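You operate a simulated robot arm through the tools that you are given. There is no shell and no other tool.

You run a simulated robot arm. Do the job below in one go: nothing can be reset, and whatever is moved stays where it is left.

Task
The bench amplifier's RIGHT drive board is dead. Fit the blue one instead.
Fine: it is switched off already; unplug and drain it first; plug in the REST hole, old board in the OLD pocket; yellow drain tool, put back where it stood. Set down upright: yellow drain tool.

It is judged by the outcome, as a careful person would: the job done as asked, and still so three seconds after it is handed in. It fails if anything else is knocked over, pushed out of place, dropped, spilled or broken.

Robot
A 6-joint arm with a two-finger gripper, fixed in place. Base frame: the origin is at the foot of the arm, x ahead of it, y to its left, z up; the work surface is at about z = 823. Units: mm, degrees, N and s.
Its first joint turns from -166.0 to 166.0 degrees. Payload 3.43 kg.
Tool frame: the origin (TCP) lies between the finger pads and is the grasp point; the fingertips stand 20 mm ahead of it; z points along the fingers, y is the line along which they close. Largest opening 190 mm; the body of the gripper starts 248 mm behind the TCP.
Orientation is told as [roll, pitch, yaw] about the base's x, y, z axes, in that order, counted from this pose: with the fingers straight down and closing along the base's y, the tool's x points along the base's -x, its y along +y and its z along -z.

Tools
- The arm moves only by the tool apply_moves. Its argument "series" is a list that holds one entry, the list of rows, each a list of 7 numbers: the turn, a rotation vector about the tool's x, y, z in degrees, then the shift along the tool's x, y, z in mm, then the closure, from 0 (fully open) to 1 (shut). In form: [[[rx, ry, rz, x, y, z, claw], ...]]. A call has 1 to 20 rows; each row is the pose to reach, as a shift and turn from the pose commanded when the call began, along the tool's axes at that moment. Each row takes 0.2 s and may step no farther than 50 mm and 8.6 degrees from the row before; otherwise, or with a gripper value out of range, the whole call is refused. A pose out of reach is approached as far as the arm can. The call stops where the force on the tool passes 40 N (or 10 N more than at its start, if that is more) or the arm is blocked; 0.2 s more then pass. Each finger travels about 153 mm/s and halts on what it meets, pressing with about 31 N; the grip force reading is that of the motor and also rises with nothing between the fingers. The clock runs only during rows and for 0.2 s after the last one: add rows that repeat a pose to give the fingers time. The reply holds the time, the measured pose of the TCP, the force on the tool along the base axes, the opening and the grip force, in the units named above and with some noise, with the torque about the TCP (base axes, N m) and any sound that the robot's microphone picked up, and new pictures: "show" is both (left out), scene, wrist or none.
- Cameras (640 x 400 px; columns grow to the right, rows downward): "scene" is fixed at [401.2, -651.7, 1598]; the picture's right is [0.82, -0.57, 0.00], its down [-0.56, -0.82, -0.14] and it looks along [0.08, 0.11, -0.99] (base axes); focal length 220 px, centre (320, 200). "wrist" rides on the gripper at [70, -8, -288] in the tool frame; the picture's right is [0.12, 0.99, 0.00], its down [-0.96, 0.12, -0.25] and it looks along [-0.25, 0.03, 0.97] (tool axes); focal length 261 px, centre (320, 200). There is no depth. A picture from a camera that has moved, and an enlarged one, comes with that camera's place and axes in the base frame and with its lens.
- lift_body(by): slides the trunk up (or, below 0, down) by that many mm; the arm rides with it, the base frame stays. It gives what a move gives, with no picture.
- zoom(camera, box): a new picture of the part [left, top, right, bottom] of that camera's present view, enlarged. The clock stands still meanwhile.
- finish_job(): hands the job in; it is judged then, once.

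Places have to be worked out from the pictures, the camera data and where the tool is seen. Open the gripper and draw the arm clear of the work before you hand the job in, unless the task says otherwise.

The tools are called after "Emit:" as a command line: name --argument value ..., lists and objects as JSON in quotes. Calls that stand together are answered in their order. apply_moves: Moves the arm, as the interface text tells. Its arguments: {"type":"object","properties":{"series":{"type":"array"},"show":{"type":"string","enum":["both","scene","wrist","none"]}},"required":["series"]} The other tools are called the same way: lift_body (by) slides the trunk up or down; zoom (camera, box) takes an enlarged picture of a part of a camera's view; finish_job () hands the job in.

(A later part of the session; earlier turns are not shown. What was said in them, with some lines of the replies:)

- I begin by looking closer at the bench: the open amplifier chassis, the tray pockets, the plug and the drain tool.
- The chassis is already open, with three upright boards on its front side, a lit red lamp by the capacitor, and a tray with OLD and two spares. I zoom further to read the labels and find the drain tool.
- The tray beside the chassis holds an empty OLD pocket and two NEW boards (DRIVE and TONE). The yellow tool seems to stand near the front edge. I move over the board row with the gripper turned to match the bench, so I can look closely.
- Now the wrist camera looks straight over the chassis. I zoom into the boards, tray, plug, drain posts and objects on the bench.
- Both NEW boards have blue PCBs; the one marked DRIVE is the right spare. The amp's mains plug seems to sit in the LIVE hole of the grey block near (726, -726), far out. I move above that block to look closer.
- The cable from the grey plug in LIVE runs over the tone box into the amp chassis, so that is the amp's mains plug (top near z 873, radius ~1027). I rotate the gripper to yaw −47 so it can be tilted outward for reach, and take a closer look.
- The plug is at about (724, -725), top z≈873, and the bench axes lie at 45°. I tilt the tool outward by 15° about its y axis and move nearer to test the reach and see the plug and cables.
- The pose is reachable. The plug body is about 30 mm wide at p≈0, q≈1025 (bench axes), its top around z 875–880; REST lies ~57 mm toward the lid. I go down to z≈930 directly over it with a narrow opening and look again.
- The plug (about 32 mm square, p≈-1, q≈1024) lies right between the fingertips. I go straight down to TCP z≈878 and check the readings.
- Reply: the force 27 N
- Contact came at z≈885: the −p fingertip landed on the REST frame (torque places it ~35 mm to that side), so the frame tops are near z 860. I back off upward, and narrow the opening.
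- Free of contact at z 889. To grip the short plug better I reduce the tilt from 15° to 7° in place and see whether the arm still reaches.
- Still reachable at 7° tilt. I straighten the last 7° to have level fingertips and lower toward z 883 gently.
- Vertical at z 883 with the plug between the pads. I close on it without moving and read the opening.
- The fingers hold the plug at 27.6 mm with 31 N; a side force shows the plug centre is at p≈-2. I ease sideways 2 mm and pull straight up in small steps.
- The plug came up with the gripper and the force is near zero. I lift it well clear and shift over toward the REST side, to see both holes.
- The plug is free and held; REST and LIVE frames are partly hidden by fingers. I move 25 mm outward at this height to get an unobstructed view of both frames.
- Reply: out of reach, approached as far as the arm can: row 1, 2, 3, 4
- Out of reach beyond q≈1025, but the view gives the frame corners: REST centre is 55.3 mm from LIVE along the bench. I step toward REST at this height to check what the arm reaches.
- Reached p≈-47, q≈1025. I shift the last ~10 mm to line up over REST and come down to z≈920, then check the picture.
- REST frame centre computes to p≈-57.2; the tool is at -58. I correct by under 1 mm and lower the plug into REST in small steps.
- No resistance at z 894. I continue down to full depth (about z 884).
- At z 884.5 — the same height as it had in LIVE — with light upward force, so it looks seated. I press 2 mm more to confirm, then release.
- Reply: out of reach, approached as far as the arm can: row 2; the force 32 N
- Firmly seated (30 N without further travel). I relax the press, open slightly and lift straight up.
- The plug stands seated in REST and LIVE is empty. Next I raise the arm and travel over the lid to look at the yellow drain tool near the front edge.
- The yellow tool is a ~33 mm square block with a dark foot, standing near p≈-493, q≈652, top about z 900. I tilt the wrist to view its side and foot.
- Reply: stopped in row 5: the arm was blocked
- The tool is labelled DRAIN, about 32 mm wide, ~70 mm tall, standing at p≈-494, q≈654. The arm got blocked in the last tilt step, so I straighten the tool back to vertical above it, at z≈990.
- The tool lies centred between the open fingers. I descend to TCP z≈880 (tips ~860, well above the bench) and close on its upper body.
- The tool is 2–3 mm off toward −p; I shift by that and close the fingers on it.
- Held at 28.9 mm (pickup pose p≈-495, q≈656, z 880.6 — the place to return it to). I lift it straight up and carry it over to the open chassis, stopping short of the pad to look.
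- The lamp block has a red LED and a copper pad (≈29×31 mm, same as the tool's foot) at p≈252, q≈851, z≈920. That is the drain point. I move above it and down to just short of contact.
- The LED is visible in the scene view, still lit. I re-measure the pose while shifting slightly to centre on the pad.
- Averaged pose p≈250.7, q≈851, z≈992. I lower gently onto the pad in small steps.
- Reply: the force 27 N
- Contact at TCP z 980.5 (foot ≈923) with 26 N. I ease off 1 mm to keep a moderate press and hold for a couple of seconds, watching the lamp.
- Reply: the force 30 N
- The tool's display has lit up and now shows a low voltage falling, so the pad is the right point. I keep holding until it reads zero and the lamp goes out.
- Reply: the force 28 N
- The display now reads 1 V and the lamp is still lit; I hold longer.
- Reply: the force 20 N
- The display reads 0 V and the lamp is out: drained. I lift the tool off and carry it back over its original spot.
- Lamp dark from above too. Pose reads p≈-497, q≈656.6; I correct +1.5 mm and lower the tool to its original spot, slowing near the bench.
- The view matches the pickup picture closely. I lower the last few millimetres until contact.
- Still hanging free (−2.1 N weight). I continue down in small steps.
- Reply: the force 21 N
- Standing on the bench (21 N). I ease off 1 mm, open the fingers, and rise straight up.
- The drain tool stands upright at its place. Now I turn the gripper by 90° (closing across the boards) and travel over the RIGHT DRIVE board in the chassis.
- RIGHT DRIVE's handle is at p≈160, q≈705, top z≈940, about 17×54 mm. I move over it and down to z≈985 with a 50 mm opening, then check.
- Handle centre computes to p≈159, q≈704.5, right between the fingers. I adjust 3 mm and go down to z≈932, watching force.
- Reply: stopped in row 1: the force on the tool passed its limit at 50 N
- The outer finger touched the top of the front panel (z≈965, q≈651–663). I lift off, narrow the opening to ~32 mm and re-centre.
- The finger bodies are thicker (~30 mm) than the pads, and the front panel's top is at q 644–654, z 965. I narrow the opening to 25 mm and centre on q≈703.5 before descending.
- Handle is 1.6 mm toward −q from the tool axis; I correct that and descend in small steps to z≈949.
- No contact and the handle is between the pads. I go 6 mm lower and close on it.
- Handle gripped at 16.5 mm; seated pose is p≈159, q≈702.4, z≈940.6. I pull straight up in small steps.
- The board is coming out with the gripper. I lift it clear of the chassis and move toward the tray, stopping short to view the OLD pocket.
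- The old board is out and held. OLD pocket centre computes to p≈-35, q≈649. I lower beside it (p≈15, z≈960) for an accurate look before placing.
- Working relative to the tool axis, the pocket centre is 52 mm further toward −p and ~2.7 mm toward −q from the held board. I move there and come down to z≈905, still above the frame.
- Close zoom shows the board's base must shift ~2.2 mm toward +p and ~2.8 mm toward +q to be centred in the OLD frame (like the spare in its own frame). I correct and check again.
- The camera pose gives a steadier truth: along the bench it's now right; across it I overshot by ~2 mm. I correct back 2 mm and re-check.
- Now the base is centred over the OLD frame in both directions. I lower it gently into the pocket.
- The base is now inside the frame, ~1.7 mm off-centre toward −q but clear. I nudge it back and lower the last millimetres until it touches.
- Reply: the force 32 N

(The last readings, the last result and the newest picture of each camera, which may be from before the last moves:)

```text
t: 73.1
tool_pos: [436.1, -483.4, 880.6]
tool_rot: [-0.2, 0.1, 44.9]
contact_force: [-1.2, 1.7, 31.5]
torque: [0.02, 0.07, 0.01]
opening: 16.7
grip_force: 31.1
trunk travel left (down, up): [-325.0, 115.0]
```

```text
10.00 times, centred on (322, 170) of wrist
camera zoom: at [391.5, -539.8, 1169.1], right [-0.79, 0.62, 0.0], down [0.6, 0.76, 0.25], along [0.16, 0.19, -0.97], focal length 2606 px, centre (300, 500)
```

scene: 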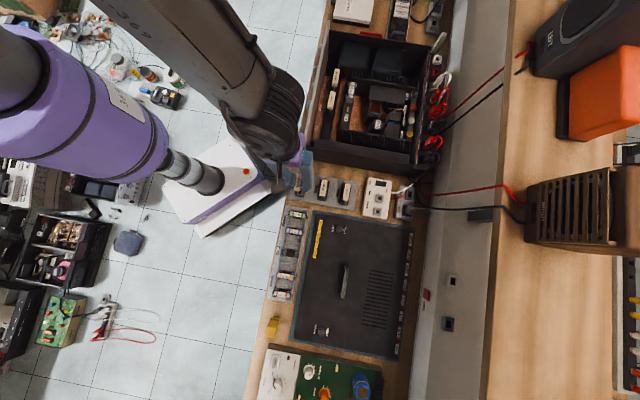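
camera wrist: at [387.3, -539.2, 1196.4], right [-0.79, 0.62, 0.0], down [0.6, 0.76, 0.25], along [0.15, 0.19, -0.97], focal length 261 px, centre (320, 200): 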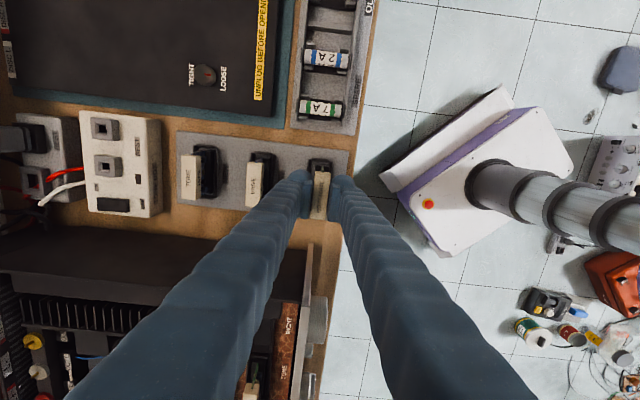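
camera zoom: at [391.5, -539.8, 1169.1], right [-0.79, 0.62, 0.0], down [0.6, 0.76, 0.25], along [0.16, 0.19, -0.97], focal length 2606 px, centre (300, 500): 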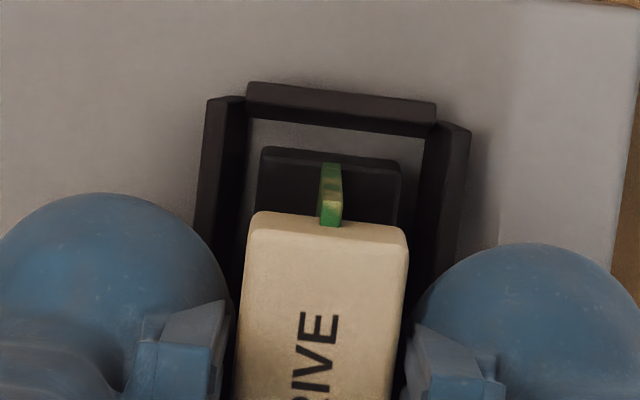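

Contact at z 880.6 with the base inside the frame: it stands on the pocket floor. I relax, open to ~36 mm and rise.

Emit:
apply_moves --series '[[[0, 0, 0, 0, 0, -1.5, 1], [0, 0, 0, 0, 0, -1.5, 0.88], [0, 0, 0, 0, 0, -1.5, 0.81], [0, 0, 0, 0, 0, -1.5, 0.81], [0, 0, 0, 0, 0, -15, 0.81], [0, 0, 0, 0, 0, -45, 0.81], [0, 0, 0, 0, 0, -75, 0.81]]]' --show "both"

Emit:
zoom --camera "wrist" --box '[240, 120, 390, 240]'

```text
t: 74.7
tool_pos: [433.3, -480.9, 955.0]
tool_rot: [0.0, -0.1, 45.0]
contact_force: [-0.8, -0.4, -1.1]
torque: [-0.05, -0.05, -0.03]
opening: 36.1
grip_force: 0.1
trunk travel left (down, up): [-325.0, 115.0]
camera wrist: at [390.7, -537.2, 1242.4], right [-0.79, 0.62, 0.0], down [0.6, 0.76, 0.25], along [0.15, 0.2, -0.97], focal length 261 px, centre (320, 200)
```

scene: 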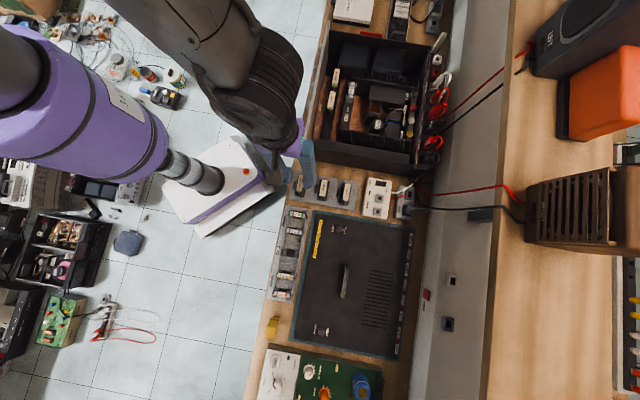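
wrist: 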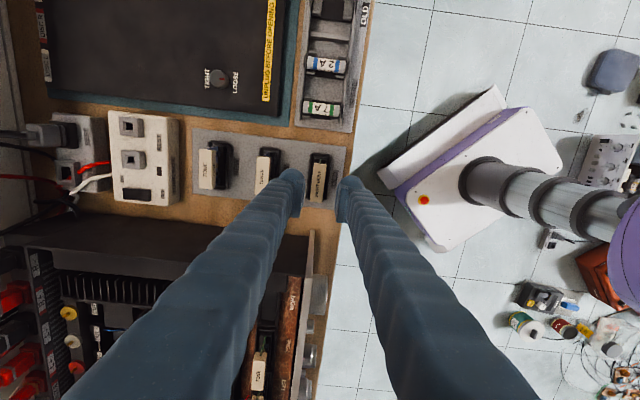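

```text
3.33 times, centred on (315, 180) of wrist
camera zoom: at [390.7, -537.2, 1242.4], right [-0.79, 0.62, 0.0], down [0.6, 0.76, 0.25], along [0.15, 0.2, -0.97], focal length 869 px, centre (337, 267)
```

zoom: 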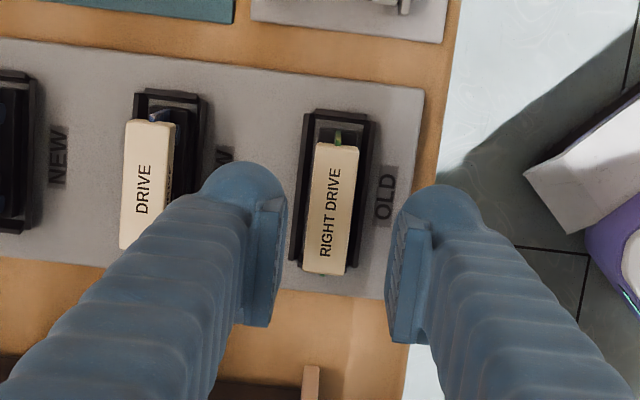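

RIGHT DRIVE now stands in the OLD pocket. The new DRIVE handle is ~80 mm toward +q; I move over it and lower to z≈915 to check alignment.

Emit:
apply_moves --series '[[[0, 0, 0, 0.5, -40, 0, 0.81], [0, 0, 0, 1, -80, 0, 0.81], [0, 0, 0, 1, -80, 0, 0.81], [0, 0, 0, 1, -80, 25, 0.81], [0, 0, 0, 1, -80, 42, 0.81], [0, 0, 0, 1, -80, 42, 0.81]]]' --show "wrist"

Emit:
zoom --camera "wrist" --box '[270, 140, 370, 220]'

```text
t: 76.1
tool_pos: [492.6, -541.4, 910.4]
tool_rot: [-0.1, 0.0, 45.0]
contact_force: [0.0, 0.1, 0.5]
torque: [-0.02, -0.03, -0.02]
opening: 36.2
grip_force: 0.0
trunk travel left (down, up): [-325.0, 115.0]
camera wrist: at [448.9, -597.4, 1198.7], right [-0.79, 0.62, 0.0], down [0.6, 0.76, 0.25], along [0.15, 0.19, -0.97], focal length 261 px, centre (320, 200)
```

wrist: 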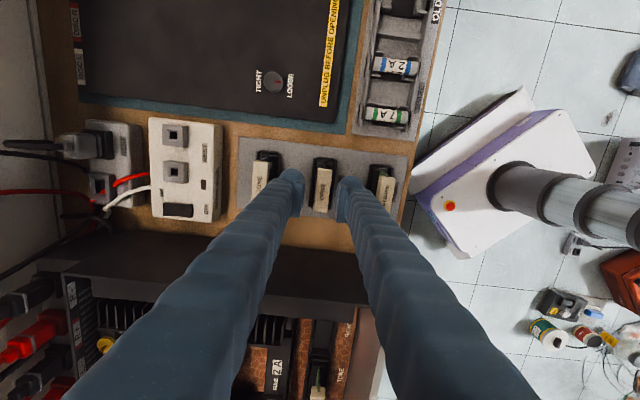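

```text
5.00 times, centred on (320, 180) of wrist
camera zoom: at [448.9, -597.4, 1198.7], right [-0.79, 0.62, 0.0], down [0.6, 0.76, 0.25], along [0.15, 0.19, -0.97], focal length 1303 px, centre (320, 300)
```

zoom: 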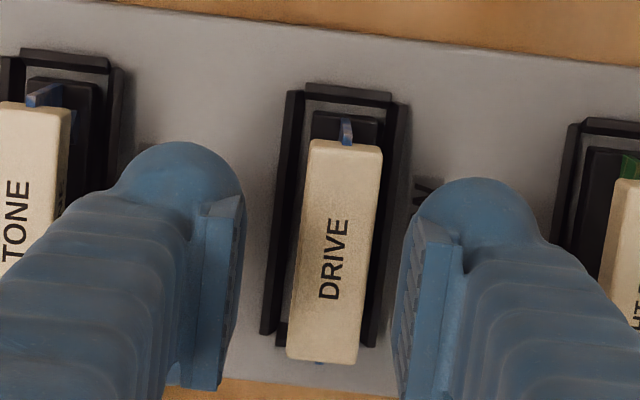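

The DRIVE handle is 2.9 mm toward −q from the jaw centre. I correct, lower to z≈880.6 and close on it (same grip height as on the old board).

Emit:
apply_moves --series '[[[0, 0, 0, -0.6, 2.9, 0, 0.81], [0, 0, 0, -0.6, 2.9, 15, 0.81], [0, 0, 0, -0.6, 2.9, 25, 0.84], [0, 0, 0, -0.6, 2.9, 29.5, 0.86], [0, 0, 0, -0.6, 2.9, 29.5, 0.86]]]' --show "wrist"

Emit:
zoom --camera "wrist" --box '[270, 140, 370, 220]'

```text
t: 77.3
tool_pos: [491.4, -537.9, 882.9]
tool_rot: [0.0, 0.1, 44.9]
contact_force: [-1.2, -0.7, -0.5]
torque: [0.03, 0.01, 0.0]
opening: 26.6
grip_force: 0.2
trunk travel left (down, up): [-325.0, 115.0]
camera wrist: at [447.6, -594.7, 1170.5], right [-0.79, 0.62, 0.0], down [0.6, 0.76, 0.25], along [0.15, 0.19, -0.97], focal length 261 px, centre (320, 200)
```

wrist: 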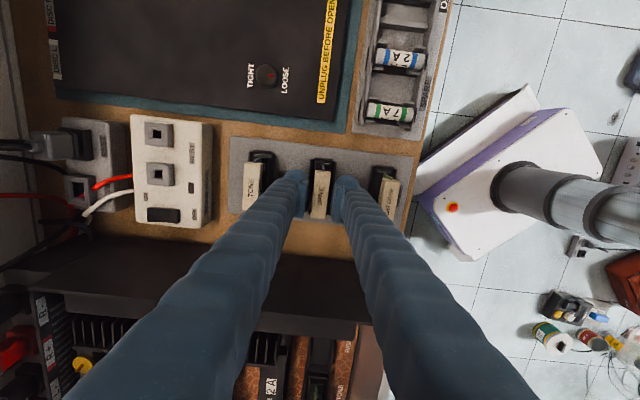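

```text
5.00 times, centred on (320, 180) of wrist
camera zoom: at [447.6, -594.7, 1170.5], right [-0.79, 0.62, 0.0], down [0.6, 0.76, 0.25], along [0.15, 0.19, -0.97], focal length 1303 px, centre (320, 300)
```

zoom: 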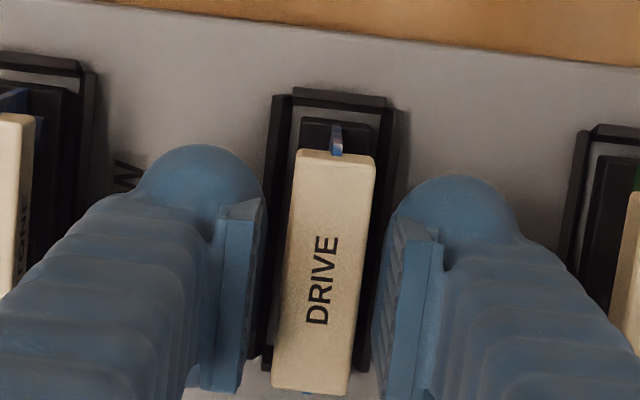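

Emit:
apply_moves --series '[[[0, 0, 0, 0.9, 0.4, 1.5, 0.86], [0, 0, 0, 0.9, 0.4, 1.5, 0.9], [0, 0, 0, 0.9, 0.4, 1.5, 1], [0, 0, 0, 0.9, 0.4, 1.5, 1]]]' --show "none"

Emit:
zoom --camera "wrist" --box '[270, 140, 370, 220]'

```text
t: 78.3
tool_pos: [488.9, -540.0, 880.5]
tool_rot: [0.1, 0.1, 45.0]
contact_force: [0.3, -0.3, -0.7]
torque: [-0.01, -0.04, -0.03]
opening: 16.3
grip_force: 30.9
trunk travel left (down, up): [-325.0, 115.0]
```

```text
5.00 times, centred on (320, 180) of wrist
camera zoom: at [446.5, -595.2, 1169.0], right [-0.79, 0.62, 0.0], down [0.6, 0.76, 0.25], along [0.15, 0.19, -0.97], focal length 1303 px, centre (320, 300)
```

zoom: 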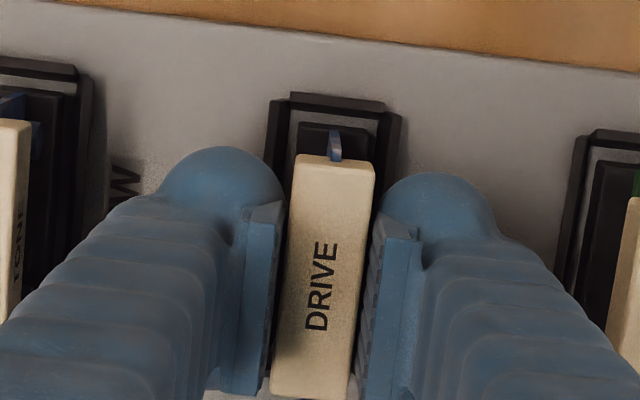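

New board gripped at 16.3 mm with the same hold as the old one. I lift it out gently and carry it above the empty RIGHT slot.

Emit:
apply_moves --series '[[[0, 0, 0, 0, 0, -5, 1], [0, 0, 0, 0, 0, -15, 1], [0, 0, 0, 0, 0, -45, 1], [0, 0, 0, 0, 0, -90, 1], [0, 0, 0, 0, 0, -135, 1], [0, 0, 0, 0, 0, -180, 1], [0, 0, 0, -40, 5, -195, 1], [0, 0, 0, -85, 11, -195, 1], [0, 0, 0, -130, 17, -195, 1], [0, 0, 0, -170, 23, -195, 1], [0, 0, 0, -194.6, 26, -195, 1], [0, 0, 0, -194.6, 26, -160, 1], [0, 0, 0, -194.6, 26, -130, 1], [0, 0, 0, -194.6, 26, -119.5, 1], [0, 0, 0, -194.6, 26, -119.5, 1]]]' --show "both"

Emit:
zoom --camera "wrist" --box '[270, 140, 370, 220]'

Emit:
zoom --camera "scene" --box '[280, 90, 420, 230]'

```text
t: 81.5
tool_pos: [607.3, -386.1, 1000.2]
tool_rot: [0.1, 0.0, 45.0]
contact_force: [-0.5, -0.2, -0.7]
torque: [0.01, -0.01, 0.0]
opening: 16.6
grip_force: 31.0
trunk travel left (down, up): [-325.0, 115.0]
camera wrist: at [563.9, -441.3, 1288.9], right [-0.79, 0.62, 0.0], down [0.6, 0.76, 0.25], along [0.15, 0.19, -0.97], focal length 261 px, centre (320, 200)
```

scene: 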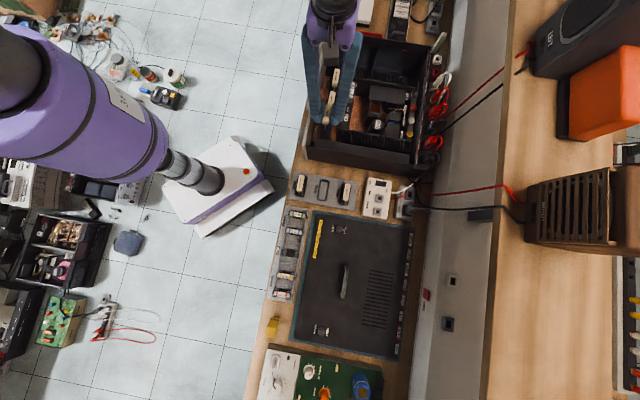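
wrist: 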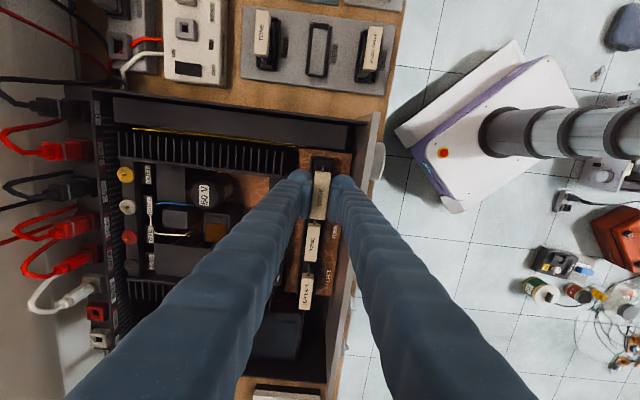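

```text
5.00 times, centred on (320, 180) of wrist
camera zoom: at [563.9, -441.3, 1288.9], right [-0.79, 0.62, 0.0], down [0.6, 0.76, 0.25], along [0.15, 0.19, -0.97], focal length 1303 px, centre (320, 300)
```

zoom: 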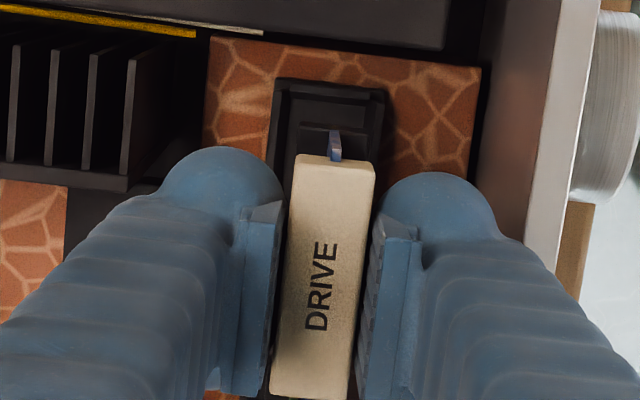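

```text
2.86 times, centred on (350, 160) of scene
camera zoom: at [401.2, -651.7, 1598.0], right [0.82, -0.57, 0.0], down [-0.56, -0.82, -0.14], along [0.08, 0.11, -0.99], focal length 629 px, centre (234, 314)
```

zoom: 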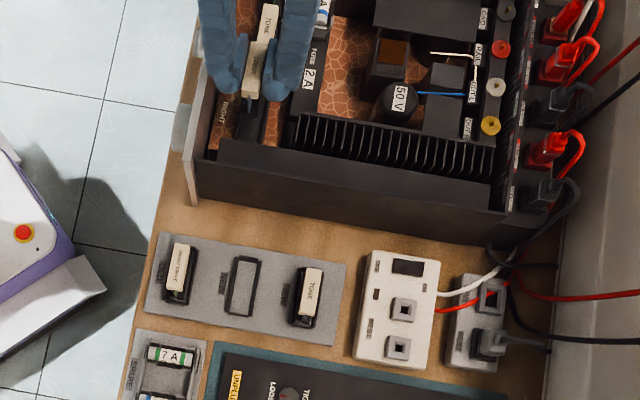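

The new blue-board DRIVE hangs over the RIGHT slot; the camera pose says 2.8 mm more toward +p is needed to match the seated position. I correct that and lower to z≈960 for a comparison with the extraction picture.

Emit:
apply_moves --series '[[[0, 0, 0, -2.8, 0.1, 0, 1], [0, 0, 0, -2.8, 0.1, 10, 1], [0, 0, 0, -2.8, 0.1, 20, 1], [0, 0, 0, -2.8, 0.1, 30, 1], [0, 0, 0, -2.8, 0.1, 39, 1], [0, 0, 0, -2.8, 0.1, 39, 1]]]' --show "none"

Emit:
zoom --camera "wrist" --box '[270, 140, 370, 220]'

Emit:
zoom --camera "wrist" --box '[290, 150, 354, 190]'

```text
t: 82.9
tool_pos: [610.8, -383.1, 961.9]
tool_rot: [0.0, 0.0, 45.0]
contact_force: [0.0, 0.1, -1.0]
torque: [0.01, -0.02, -0.03]
opening: 16.8
grip_force: 31.2
trunk travel left (down, up): [-325.0, 115.0]
```

```text
5.00 times, centred on (320, 180) of wrist
camera zoom: at [568.1, -438.3, 1249.7], right [-0.79, 0.62, 0.0], down [0.6, 0.76, 0.25], along [0.15, 0.19, -0.97], focal length 1303 px, centre (320, 300)
```

zoom: 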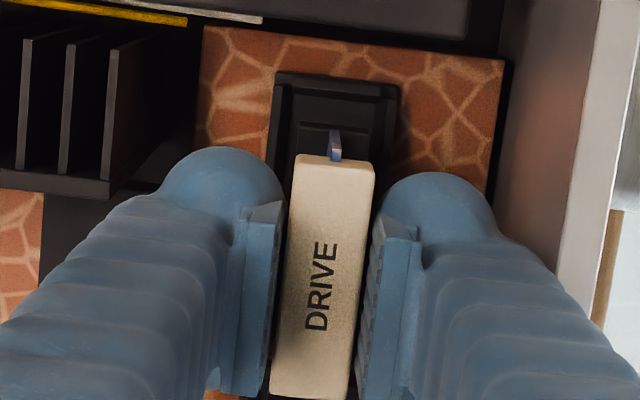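

```text
10.00 times, centred on (322, 170) of wrist
camera zoom: at [568.1, -438.3, 1249.7], right [-0.79, 0.62, 0.0], down [0.6, 0.76, 0.25], along [0.15, 0.19, -0.97], focal length 2606 px, centre (300, 500)
```

zoom: 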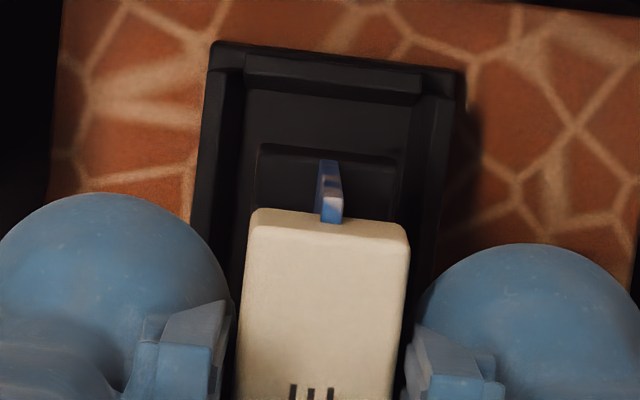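

Compared to the extraction picture I'm ~2.5 mm too far toward +p now; I correct it and let the arm settle.

Emit:
apply_moves --series '[[[0, 0, 0, 2.4, 0.4, 0, 1], [0, 0, 0, 2.4, 0.4, 0, 1], [0, 0, 0, 2.4, 0.4, 0, 1], [0, 0, 0, 2.4, 0.4, 0, 1]]]' --show "none"

Emit:
zoom --camera "wrist" --box '[270, 140, 370, 220]'

Emit:
zoom --camera "wrist" --box '[290, 150, 354, 190]'

```text
t: 83.9
tool_pos: [609.0, -384.4, 962.1]
tool_rot: [0.1, -0.1, 45.0]
contact_force: [-0.2, 0.1, -1.3]
torque: [-0.02, 0.0, -0.01]
opening: 16.7
grip_force: 30.5
trunk travel left (down, up): [-325.0, 115.0]
```

```text
5.00 times, centred on (320, 180) of wrist
camera zoom: at [565.9, -439.4, 1249.7], right [-0.79, 0.62, 0.0], down [0.6, 0.76, 0.25], along [0.15, 0.19, -0.97], focal length 1303 px, centre (320, 300)
```

zoom: 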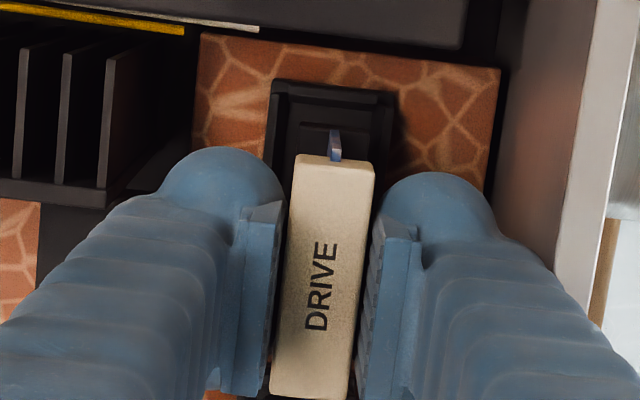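

```text
10.00 times, centred on (322, 170) of wrist
camera zoom: at [565.9, -439.4, 1249.7], right [-0.79, 0.62, 0.0], down [0.6, 0.76, 0.25], along [0.15, 0.19, -0.97], focal length 2606 px, centre (300, 500)
```

zoom: 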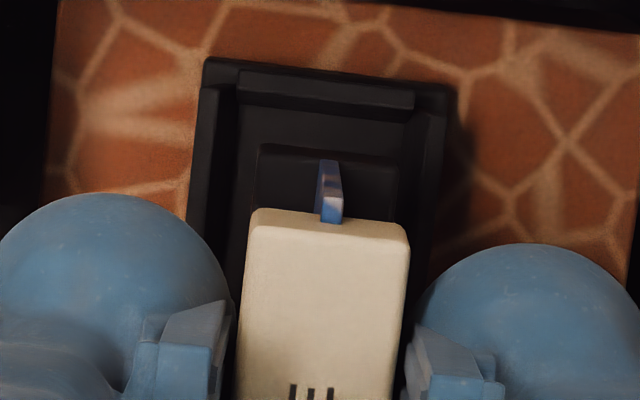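

Position now matches the seated reference within ~0.5 mm. I lower the board into the slot in small steps.

Emit:
apply_moves --series '[[[0, 0, 0, 0, 0, 4, 1], [0, 0, 0, 0, 0, 8, 1], [0, 0, 0, 0, 0, 11, 1], [0, 0, 0, 0, 0, 11, 1]]]' --show "none"

Emit:
zoom --camera "wrist" --box '[290, 150, 354, 190]'

```text
t: 84.9
tool_pos: [606.8, -382.4, 951.6]
tool_rot: [-0.1, 0.0, 44.8]
contact_force: [0.0, 0.2, 0.4]
torque: [-0.02, 0.0, 0.01]
opening: 16.3
grip_force: 30.7
trunk travel left (down, up): [-325.0, 115.0]
```

```text
10.00 times, centred on (322, 170) of wrist
camera zoom: at [564.6, -437.9, 1238.6], right [-0.79, 0.62, 0.0], down [0.6, 0.76, 0.25], along [0.15, 0.19, -0.97], focal length 2606 px, centre (300, 500)
```

zoom: 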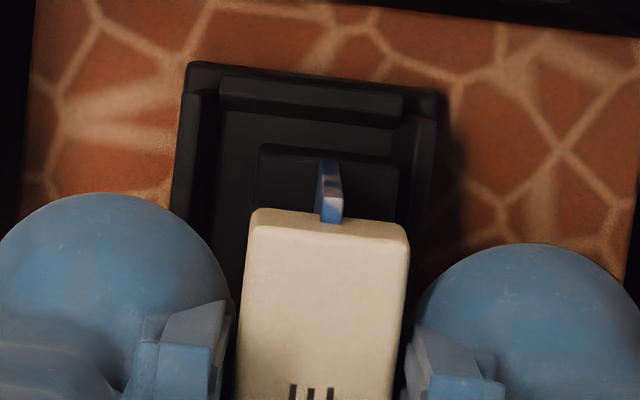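

During the descent the arm drifted ~2 mm toward −q; I correct before going deeper.

Emit:
apply_moves --series '[[[0, 0, 0, 0, -1.6, 0, 1], [0, 0, 0, 0, -1.6, 0, 1], [0, 0, 0, 0, -1.6, 0, 1]]]' --show "none"

Emit:
zoom --camera "wrist" --box '[290, 150, 354, 190]'

```text
t: 85.7
tool_pos: [607.7, -384.1, 949.5]
tool_rot: [0.0, 0.0, 45.0]
contact_force: [-0.3, 0.8, 0.1]
torque: [0.0, -0.03, -0.04]
opening: 16.3
grip_force: 31.1
trunk travel left (down, up): [-325.0, 115.0]
```

```text
10.00 times, centred on (322, 170) of wrist
camera zoom: at [565.6, -439.4, 1238.6], right [-0.79, 0.62, 0.0], down [0.6, 0.76, 0.25], along [0.15, 0.19, -0.97], focal length 2606 px, centre (300, 500)
```

zoom: 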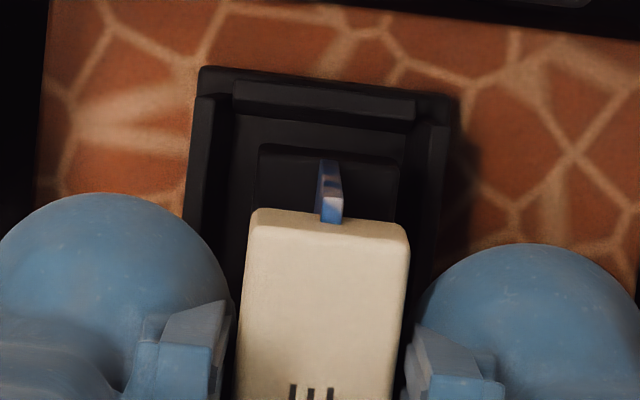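

Aligned again (p 89.2, q 710.7 in camera terms). I go down the remaining ~10 mm slowly.

Emit:
apply_moves --series '[[[0, 0, 0, 0, -0.2, 2.5, 1], [0, 0, 0, 0, -0.4, 5, 1], [0, 0, 0, 0, -0.4, 7.5, 1], [0, 0, 0, 0, -0.4, 9.5, 1]]]' --show "none"

Emit:
zoom --camera "wrist" --box '[290, 150, 354, 190]'

```text
t: 86.7
tool_pos: [609.8, -384.2, 941.3]
tool_rot: [0.0, 0.0, 44.9]
contact_force: [-0.1, 0.2, -0.2]
torque: [-0.02, 0.01, 0.01]
opening: 16.7
grip_force: 31.1
trunk travel left (down, up): [-325.0, 115.0]
```

```text
10.00 times, centred on (322, 170) of wrist
camera zoom: at [566.0, -440.3, 1229.5], right [-0.79, 0.62, 0.0], down [0.6, 0.76, 0.25], along [0.15, 0.19, -0.97], focal length 2606 px, centre (300, 500)
```

zoom: 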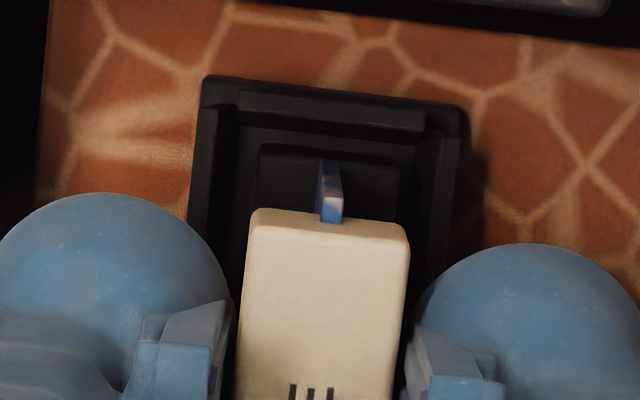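

At z 941.3 and no force yet. I press on gently until it bottoms.

Emit:
apply_moves --series '[[[0, 0, 0, 0, 0, 1, 1], [0, 0, 0, 0, 0, 2, 1], [0, 0, 0, 0, 0, 3, 1]]]' --show "none"

```text
t: 87.5
tool_pos: [608.4, -385.8, 938.9]
tool_rot: [-0.2, 0.0, 45.0]
contact_force: [0.8, -0.8, 0.4]
torque: [-0.01, 0.05, -0.01]
opening: 16.5
grip_force: 31.3
trunk travel left (down, up): [-325.0, 115.0]
```

Emit:
apply_moves --series '[[[0, 0, 0, 0, 0, 1, 1], [0, 0, 0, 0, 0, 2, 1], [0, 0, 0, 0, 0, 2, 1]]]' --show "none"

Emit:
zoom --camera "wrist" --box '[270, 140, 370, 220]'

```text
t: 88.3
tool_pos: [608.8, -385.2, 939.0]
tool_rot: [-0.3, -0.2, 45.0]
contact_force: [1.4, -3.3, 30.8]
torque: [-0.16, 0.09, 0.08]
opening: 16.6
grip_force: 31.3
trunk travel left (down, up): [-325.0, 115.0]
```

```text
5.00 times, centred on (320, 180) of wrist
camera zoom: at [564.8, -439.9, 1226.3], right [-0.79, 0.62, -0.01], down [0.6, 0.76, 0.25], along [0.16, 0.19, -0.97], focal length 1303 px, centre (320, 300)
```

zoom: 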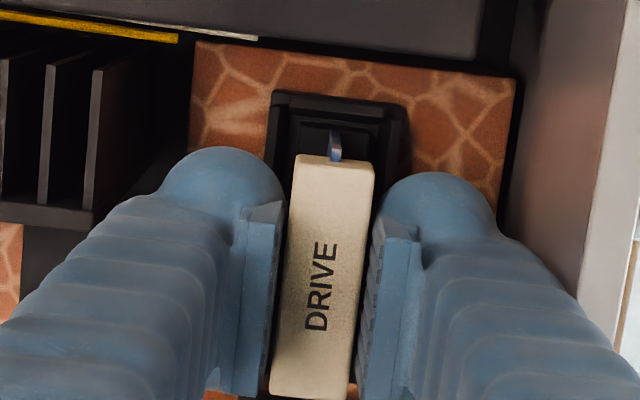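

The board has bottomed out (31 N at z≈939). I relax the press, open just to 25 mm (as on the way in), and rise straight up.

Emit:
apply_moves --series '[[[0, 0, 0, 0, 0, -2, 1], [0, 0, 0, 0, 0, -2, 0.93], [0, 0, 0, 0, 0, -2, 0.875], [0, 0, 0, 0, 0, -2, 0.868], [0, 0, 0, 0, 0, -12, 0.868], [0, 0, 0, 0, 0, -27, 0.868], [0, 0, 0, 0, 0, -45, 0.868], [0, 0, 0, 0, 0, -65, 0.868]]]' --show "both"

Emit:
zoom --camera "wrist" --box '[270, 130, 370, 250]'

Emit:
zoom --camera "scene" --box '[290, 40, 460, 160]'

```text
t: 90.1
tool_pos: [607.3, -384.2, 1002.7]
tool_rot: [0.0, -0.1, 44.9]
contact_force: [-0.8, -0.3, -0.3]
torque: [-0.03, -0.02, 0.02]
opening: 25.3
grip_force: 0.0
trunk travel left (down, up): [-325.0, 115.0]
camera wrist: at [564.3, -440.2, 1290.9], right [-0.79, 0.62, 0.0], down [0.6, 0.76, 0.25], along [0.15, 0.19, -0.97], focal length 261 px, centre (320, 200)
```

scene: 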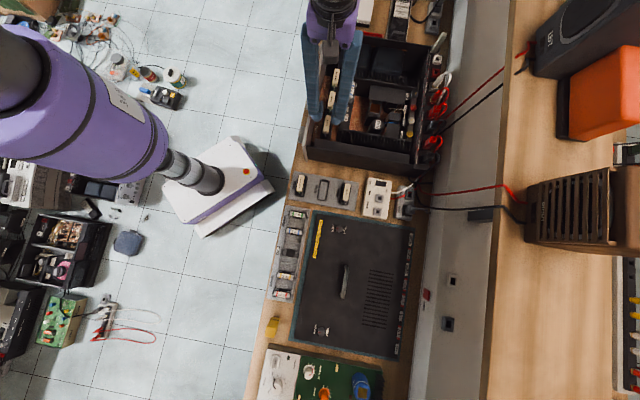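
wrist: 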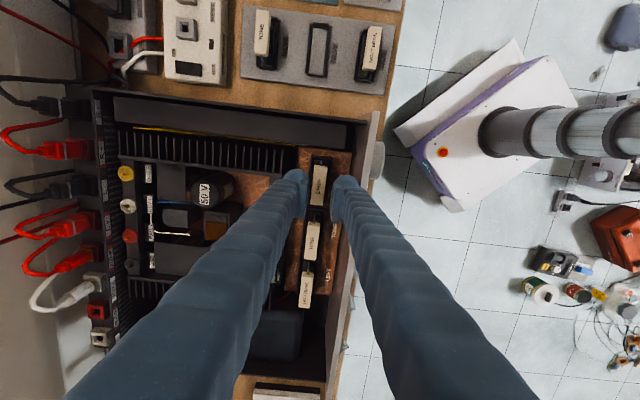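

```text
3.33 times, centred on (320, 190) of wrist
camera zoom: at [564.3, -440.2, 1290.9], right [-0.79, 0.62, 0.0], down [0.6, 0.76, 0.25], along [0.15, 0.19, -0.97], focal length 869 px, centre (320, 233)
```

zoom: 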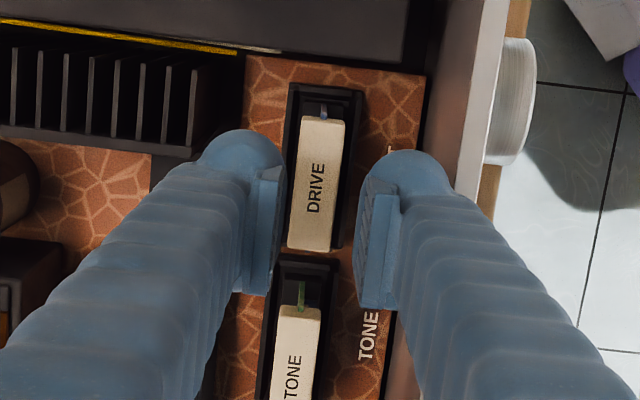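

```text
3.33 times, centred on (375, 100) of scene
camera zoom: at [401.2, -651.7, 1598.0], right [0.82, -0.57, 0.0], down [-0.56, -0.82, -0.14], along [0.08, 0.11, -0.99], focal length 734 px, centre (137, 533)
```

zoom: 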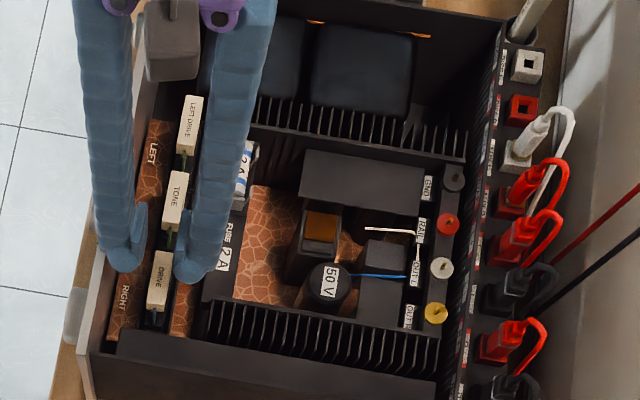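

The DRIVE board stands in the RIGHT slot at the same place the old one had. I rise and draw the arm back clear of the bench for a last check.

Emit:
apply_moves --series '[[[0, 0, 0, 0, 0, -45, 0.868], [0, 0, 0, 0, 0, -90, 0.8], [0, 0, 0, 0, 0, -135, 0.6], [0, 0, 0, 0, 0, -180, 0.5], [0, 0, 0, 40, 20, -190, 0.4], [0, 0, 0, 80, 40, -190, 0.3], [0, 0, 0, 120, 60, -190, 0.2], [0, 0, 0, 160, 80, -190, 0.2], [0, 0, 0, 200, 100, -190, 0.2], [0, 0, 0, 240, 110, -190, 0.2]]]' --show "both"

Emit:
zoom --camera "wrist" --box '[60, 20, 380, 260]'

Emit:
zoom --camera "scene" --box '[250, 160, 450, 350]'

Emit:
zoom --camera "scene" --box '[290, 40, 460, 160]'

```text
t: 92.3
tool_pos: [359.0, -476.2, 1189.3]
tool_rot: [-0.1, 0.0, 45.1]
contact_force: [-0.1, -0.5, -0.1]
torque: [0.03, -0.03, 0.05]
opening: 152.1
grip_force: 0.1
trunk travel left (down, up): [-325.0, 115.0]
camera wrist: at [315.4, -531.3, 1476.7], right [-0.79, 0.62, 0.0], down [0.6, 0.76, 0.25], along [0.15, 0.19, -0.97], focal length 261 px, centre (320, 200)
```

scene: 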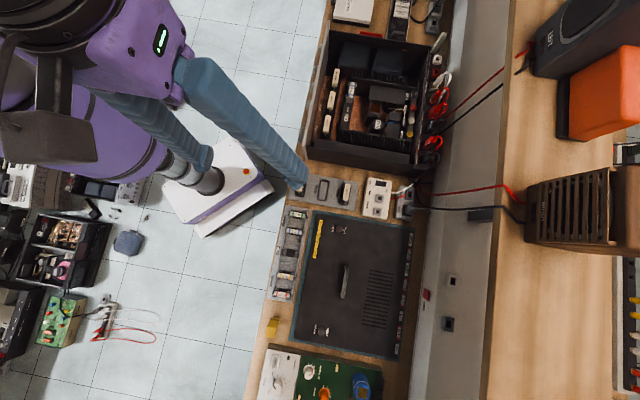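
wrist: 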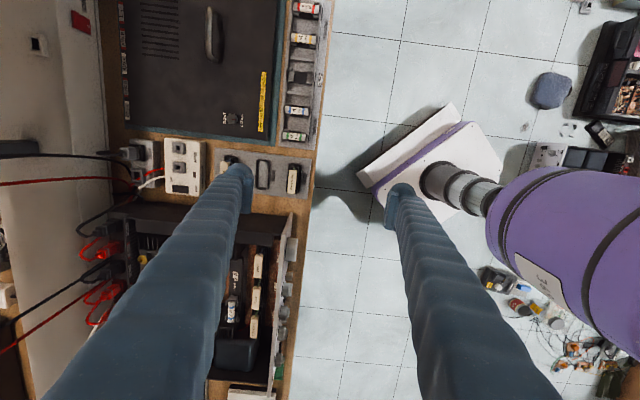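

```text
1.67 times, centred on (220, 140) of wrist
camera zoom: at [315.4, -531.3, 1476.7], right [-0.79, 0.62, 0.0], down [0.6, 0.76, 0.25], along [0.15, 0.19, -0.97], focal length 434 px, centre (487, 300)
```

zoom: 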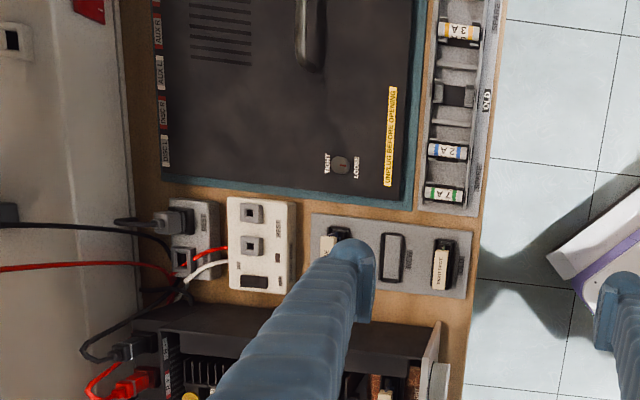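

```text
2.11 times, centred on (350, 255) of scene
camera zoom: at [401.2, -651.7, 1598.0], right [0.82, -0.57, 0.0], down [-0.56, -0.82, -0.14], along [0.08, 0.11, -0.99], focal length 463 px, centre (257, 84)
```

zoom: 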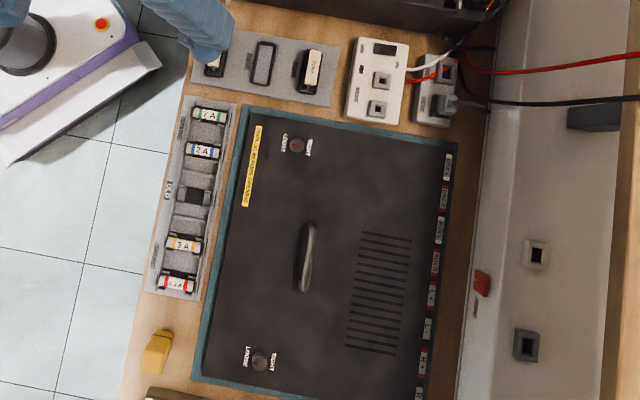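

```text
3.33 times, centred on (375, 100) of scene
camera zoom: at [401.2, -651.7, 1598.0], right [0.82, -0.57, 0.0], down [-0.56, -0.82, -0.14], along [0.08, 0.11, -0.99], focal length 734 px, centre (137, 533)
```

zoom: 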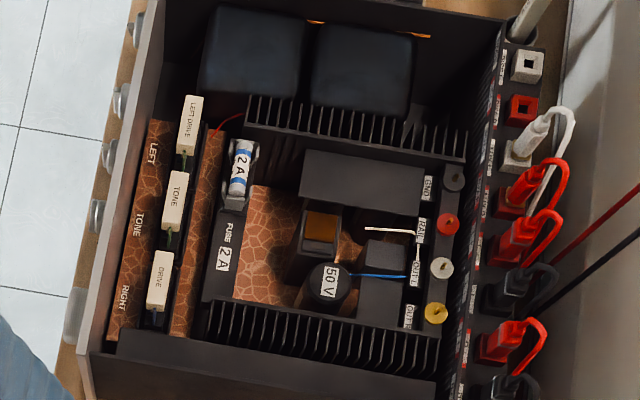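

Everything checks: plug in REST with LIVE empty, lamp out, drain tool upright at its place, old board in OLD, and DRIVE in the RIGHT slot. I draw the arm a little farther back from the bench.

Emit:
apply_moves --series '[[[0, 0, 0, 0, 40, -10, 0.2], [0, 0, 0, 0, 80, -20, 0.2], [0, 0, 0, 0, 100, -20, 0.2], [0, 0, 0, 0, 100, -20, 0.2], [0, 0, 0, 0, 100, -20, 0.2]]]' --show "both"

Emit:
zoom --camera "scene" --box '[250, 160, 450, 350]'

Emit:
zoom --camera "scene" --box '[280, 160, 440, 230]'

```text
t: 93.5
tool_pos: [292.4, -404.5, 1209.3]
tool_rot: [-0.1, -0.1, 44.9]
contact_force: [0.0, 0.1, 0.2]
torque: [0.03, -0.01, -0.02]
opening: 152.0
grip_force: 0.0
trunk travel left (down, up): [-325.0, 115.0]
camera wrist: at [248.4, -460.8, 1497.6], right [-0.79, 0.62, 0.0], down [0.6, 0.76, 0.25], along [0.15, 0.19, -0.97], focal length 261 px, centre (320, 200)
```

scene: 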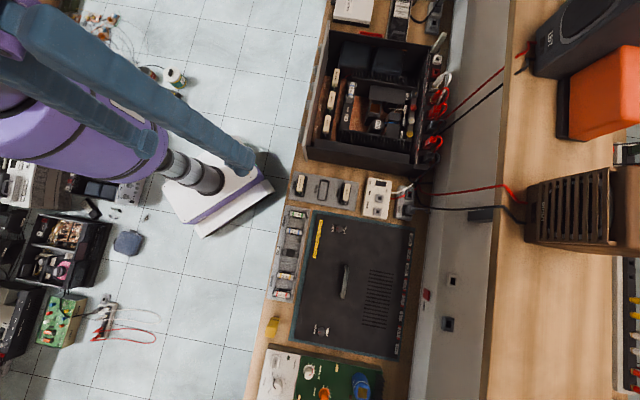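
wrist: 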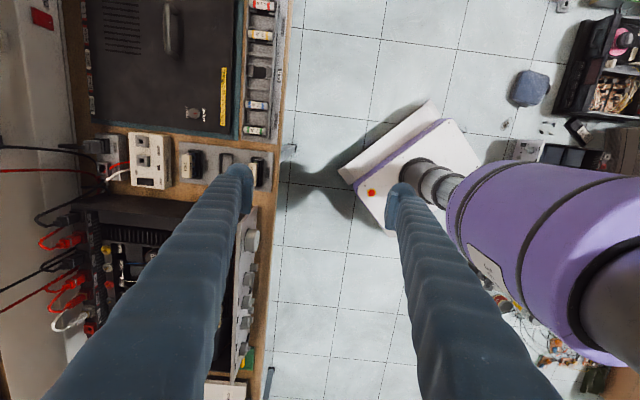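

```text
2.11 times, centred on (350, 255) of scene
camera zoom: at [401.2, -651.7, 1598.0], right [0.82, -0.57, 0.0], down [-0.56, -0.82, -0.14], along [0.08, 0.11, -0.99], focal length 463 px, centre (257, 84)
```

zoom: 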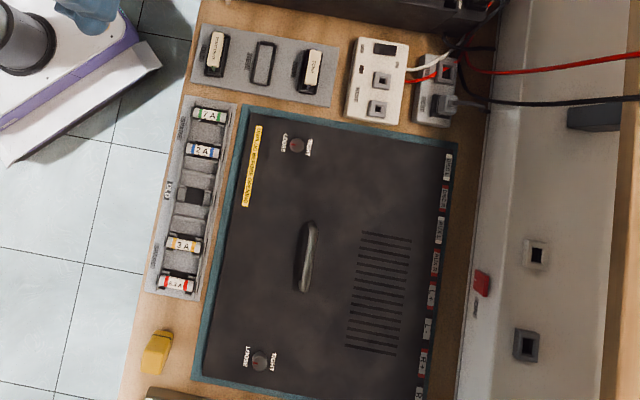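

```text
4.00 times, centred on (360, 195) of scene
camera zoom: at [401.2, -651.7, 1598.0], right [0.82, -0.57, 0.0], down [-0.56, -0.82, -0.14], along [0.08, 0.11, -0.99], focal length 880 px, centre (160, 220)
```

zoom: 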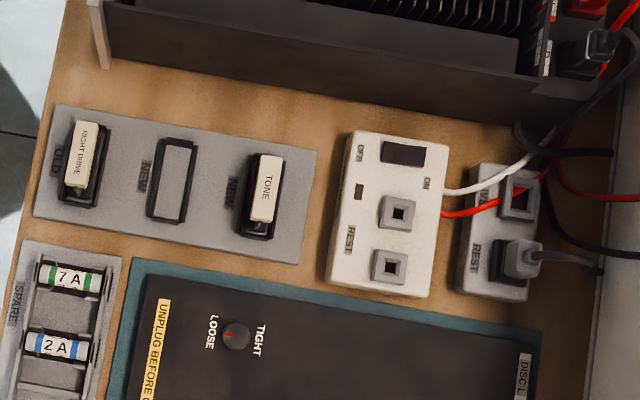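

All parts are where the task asks for them: plug in REST, old RIGHT DRIVE in OLD, the blue DRIVE board fitted, drain tool back upright, gripper open and clear. I hand the job in.

Emit:
finish_job

```text
The job is handed in.
```

The blue DRIVE board is now in the RIGHT slot, and I've handed the job in.

- **Unplugged:** the mains plug went from the LIVE hole into REST, pressed home; LIVE is empty.
- **Drained:** I held the yellow tool on the pad beside the lamp until its display read 0 V and the red lamp went out.
- **Drain tool:** it is back upright where it stood, as far as the pictures show.
- **Old board:** the dead RIGHT DRIVE board stands in the OLD pocket.
- **New board:** it was pressed in until it bottomed out. The gripper ended about 2 mm lower than it had when it took hold of the old board. I put that down to a slight slip in the grip or to the old board not being fully seated, but I did not confirm which.

While lining up on the old board, a finger pressed on the top edge of the amplifier's front panel at about 50 N. The arm stopped there, and I saw no movement or damage in the pictures. The amplifier's lid is still lying on the bench, as refitting it wasn't asked for.
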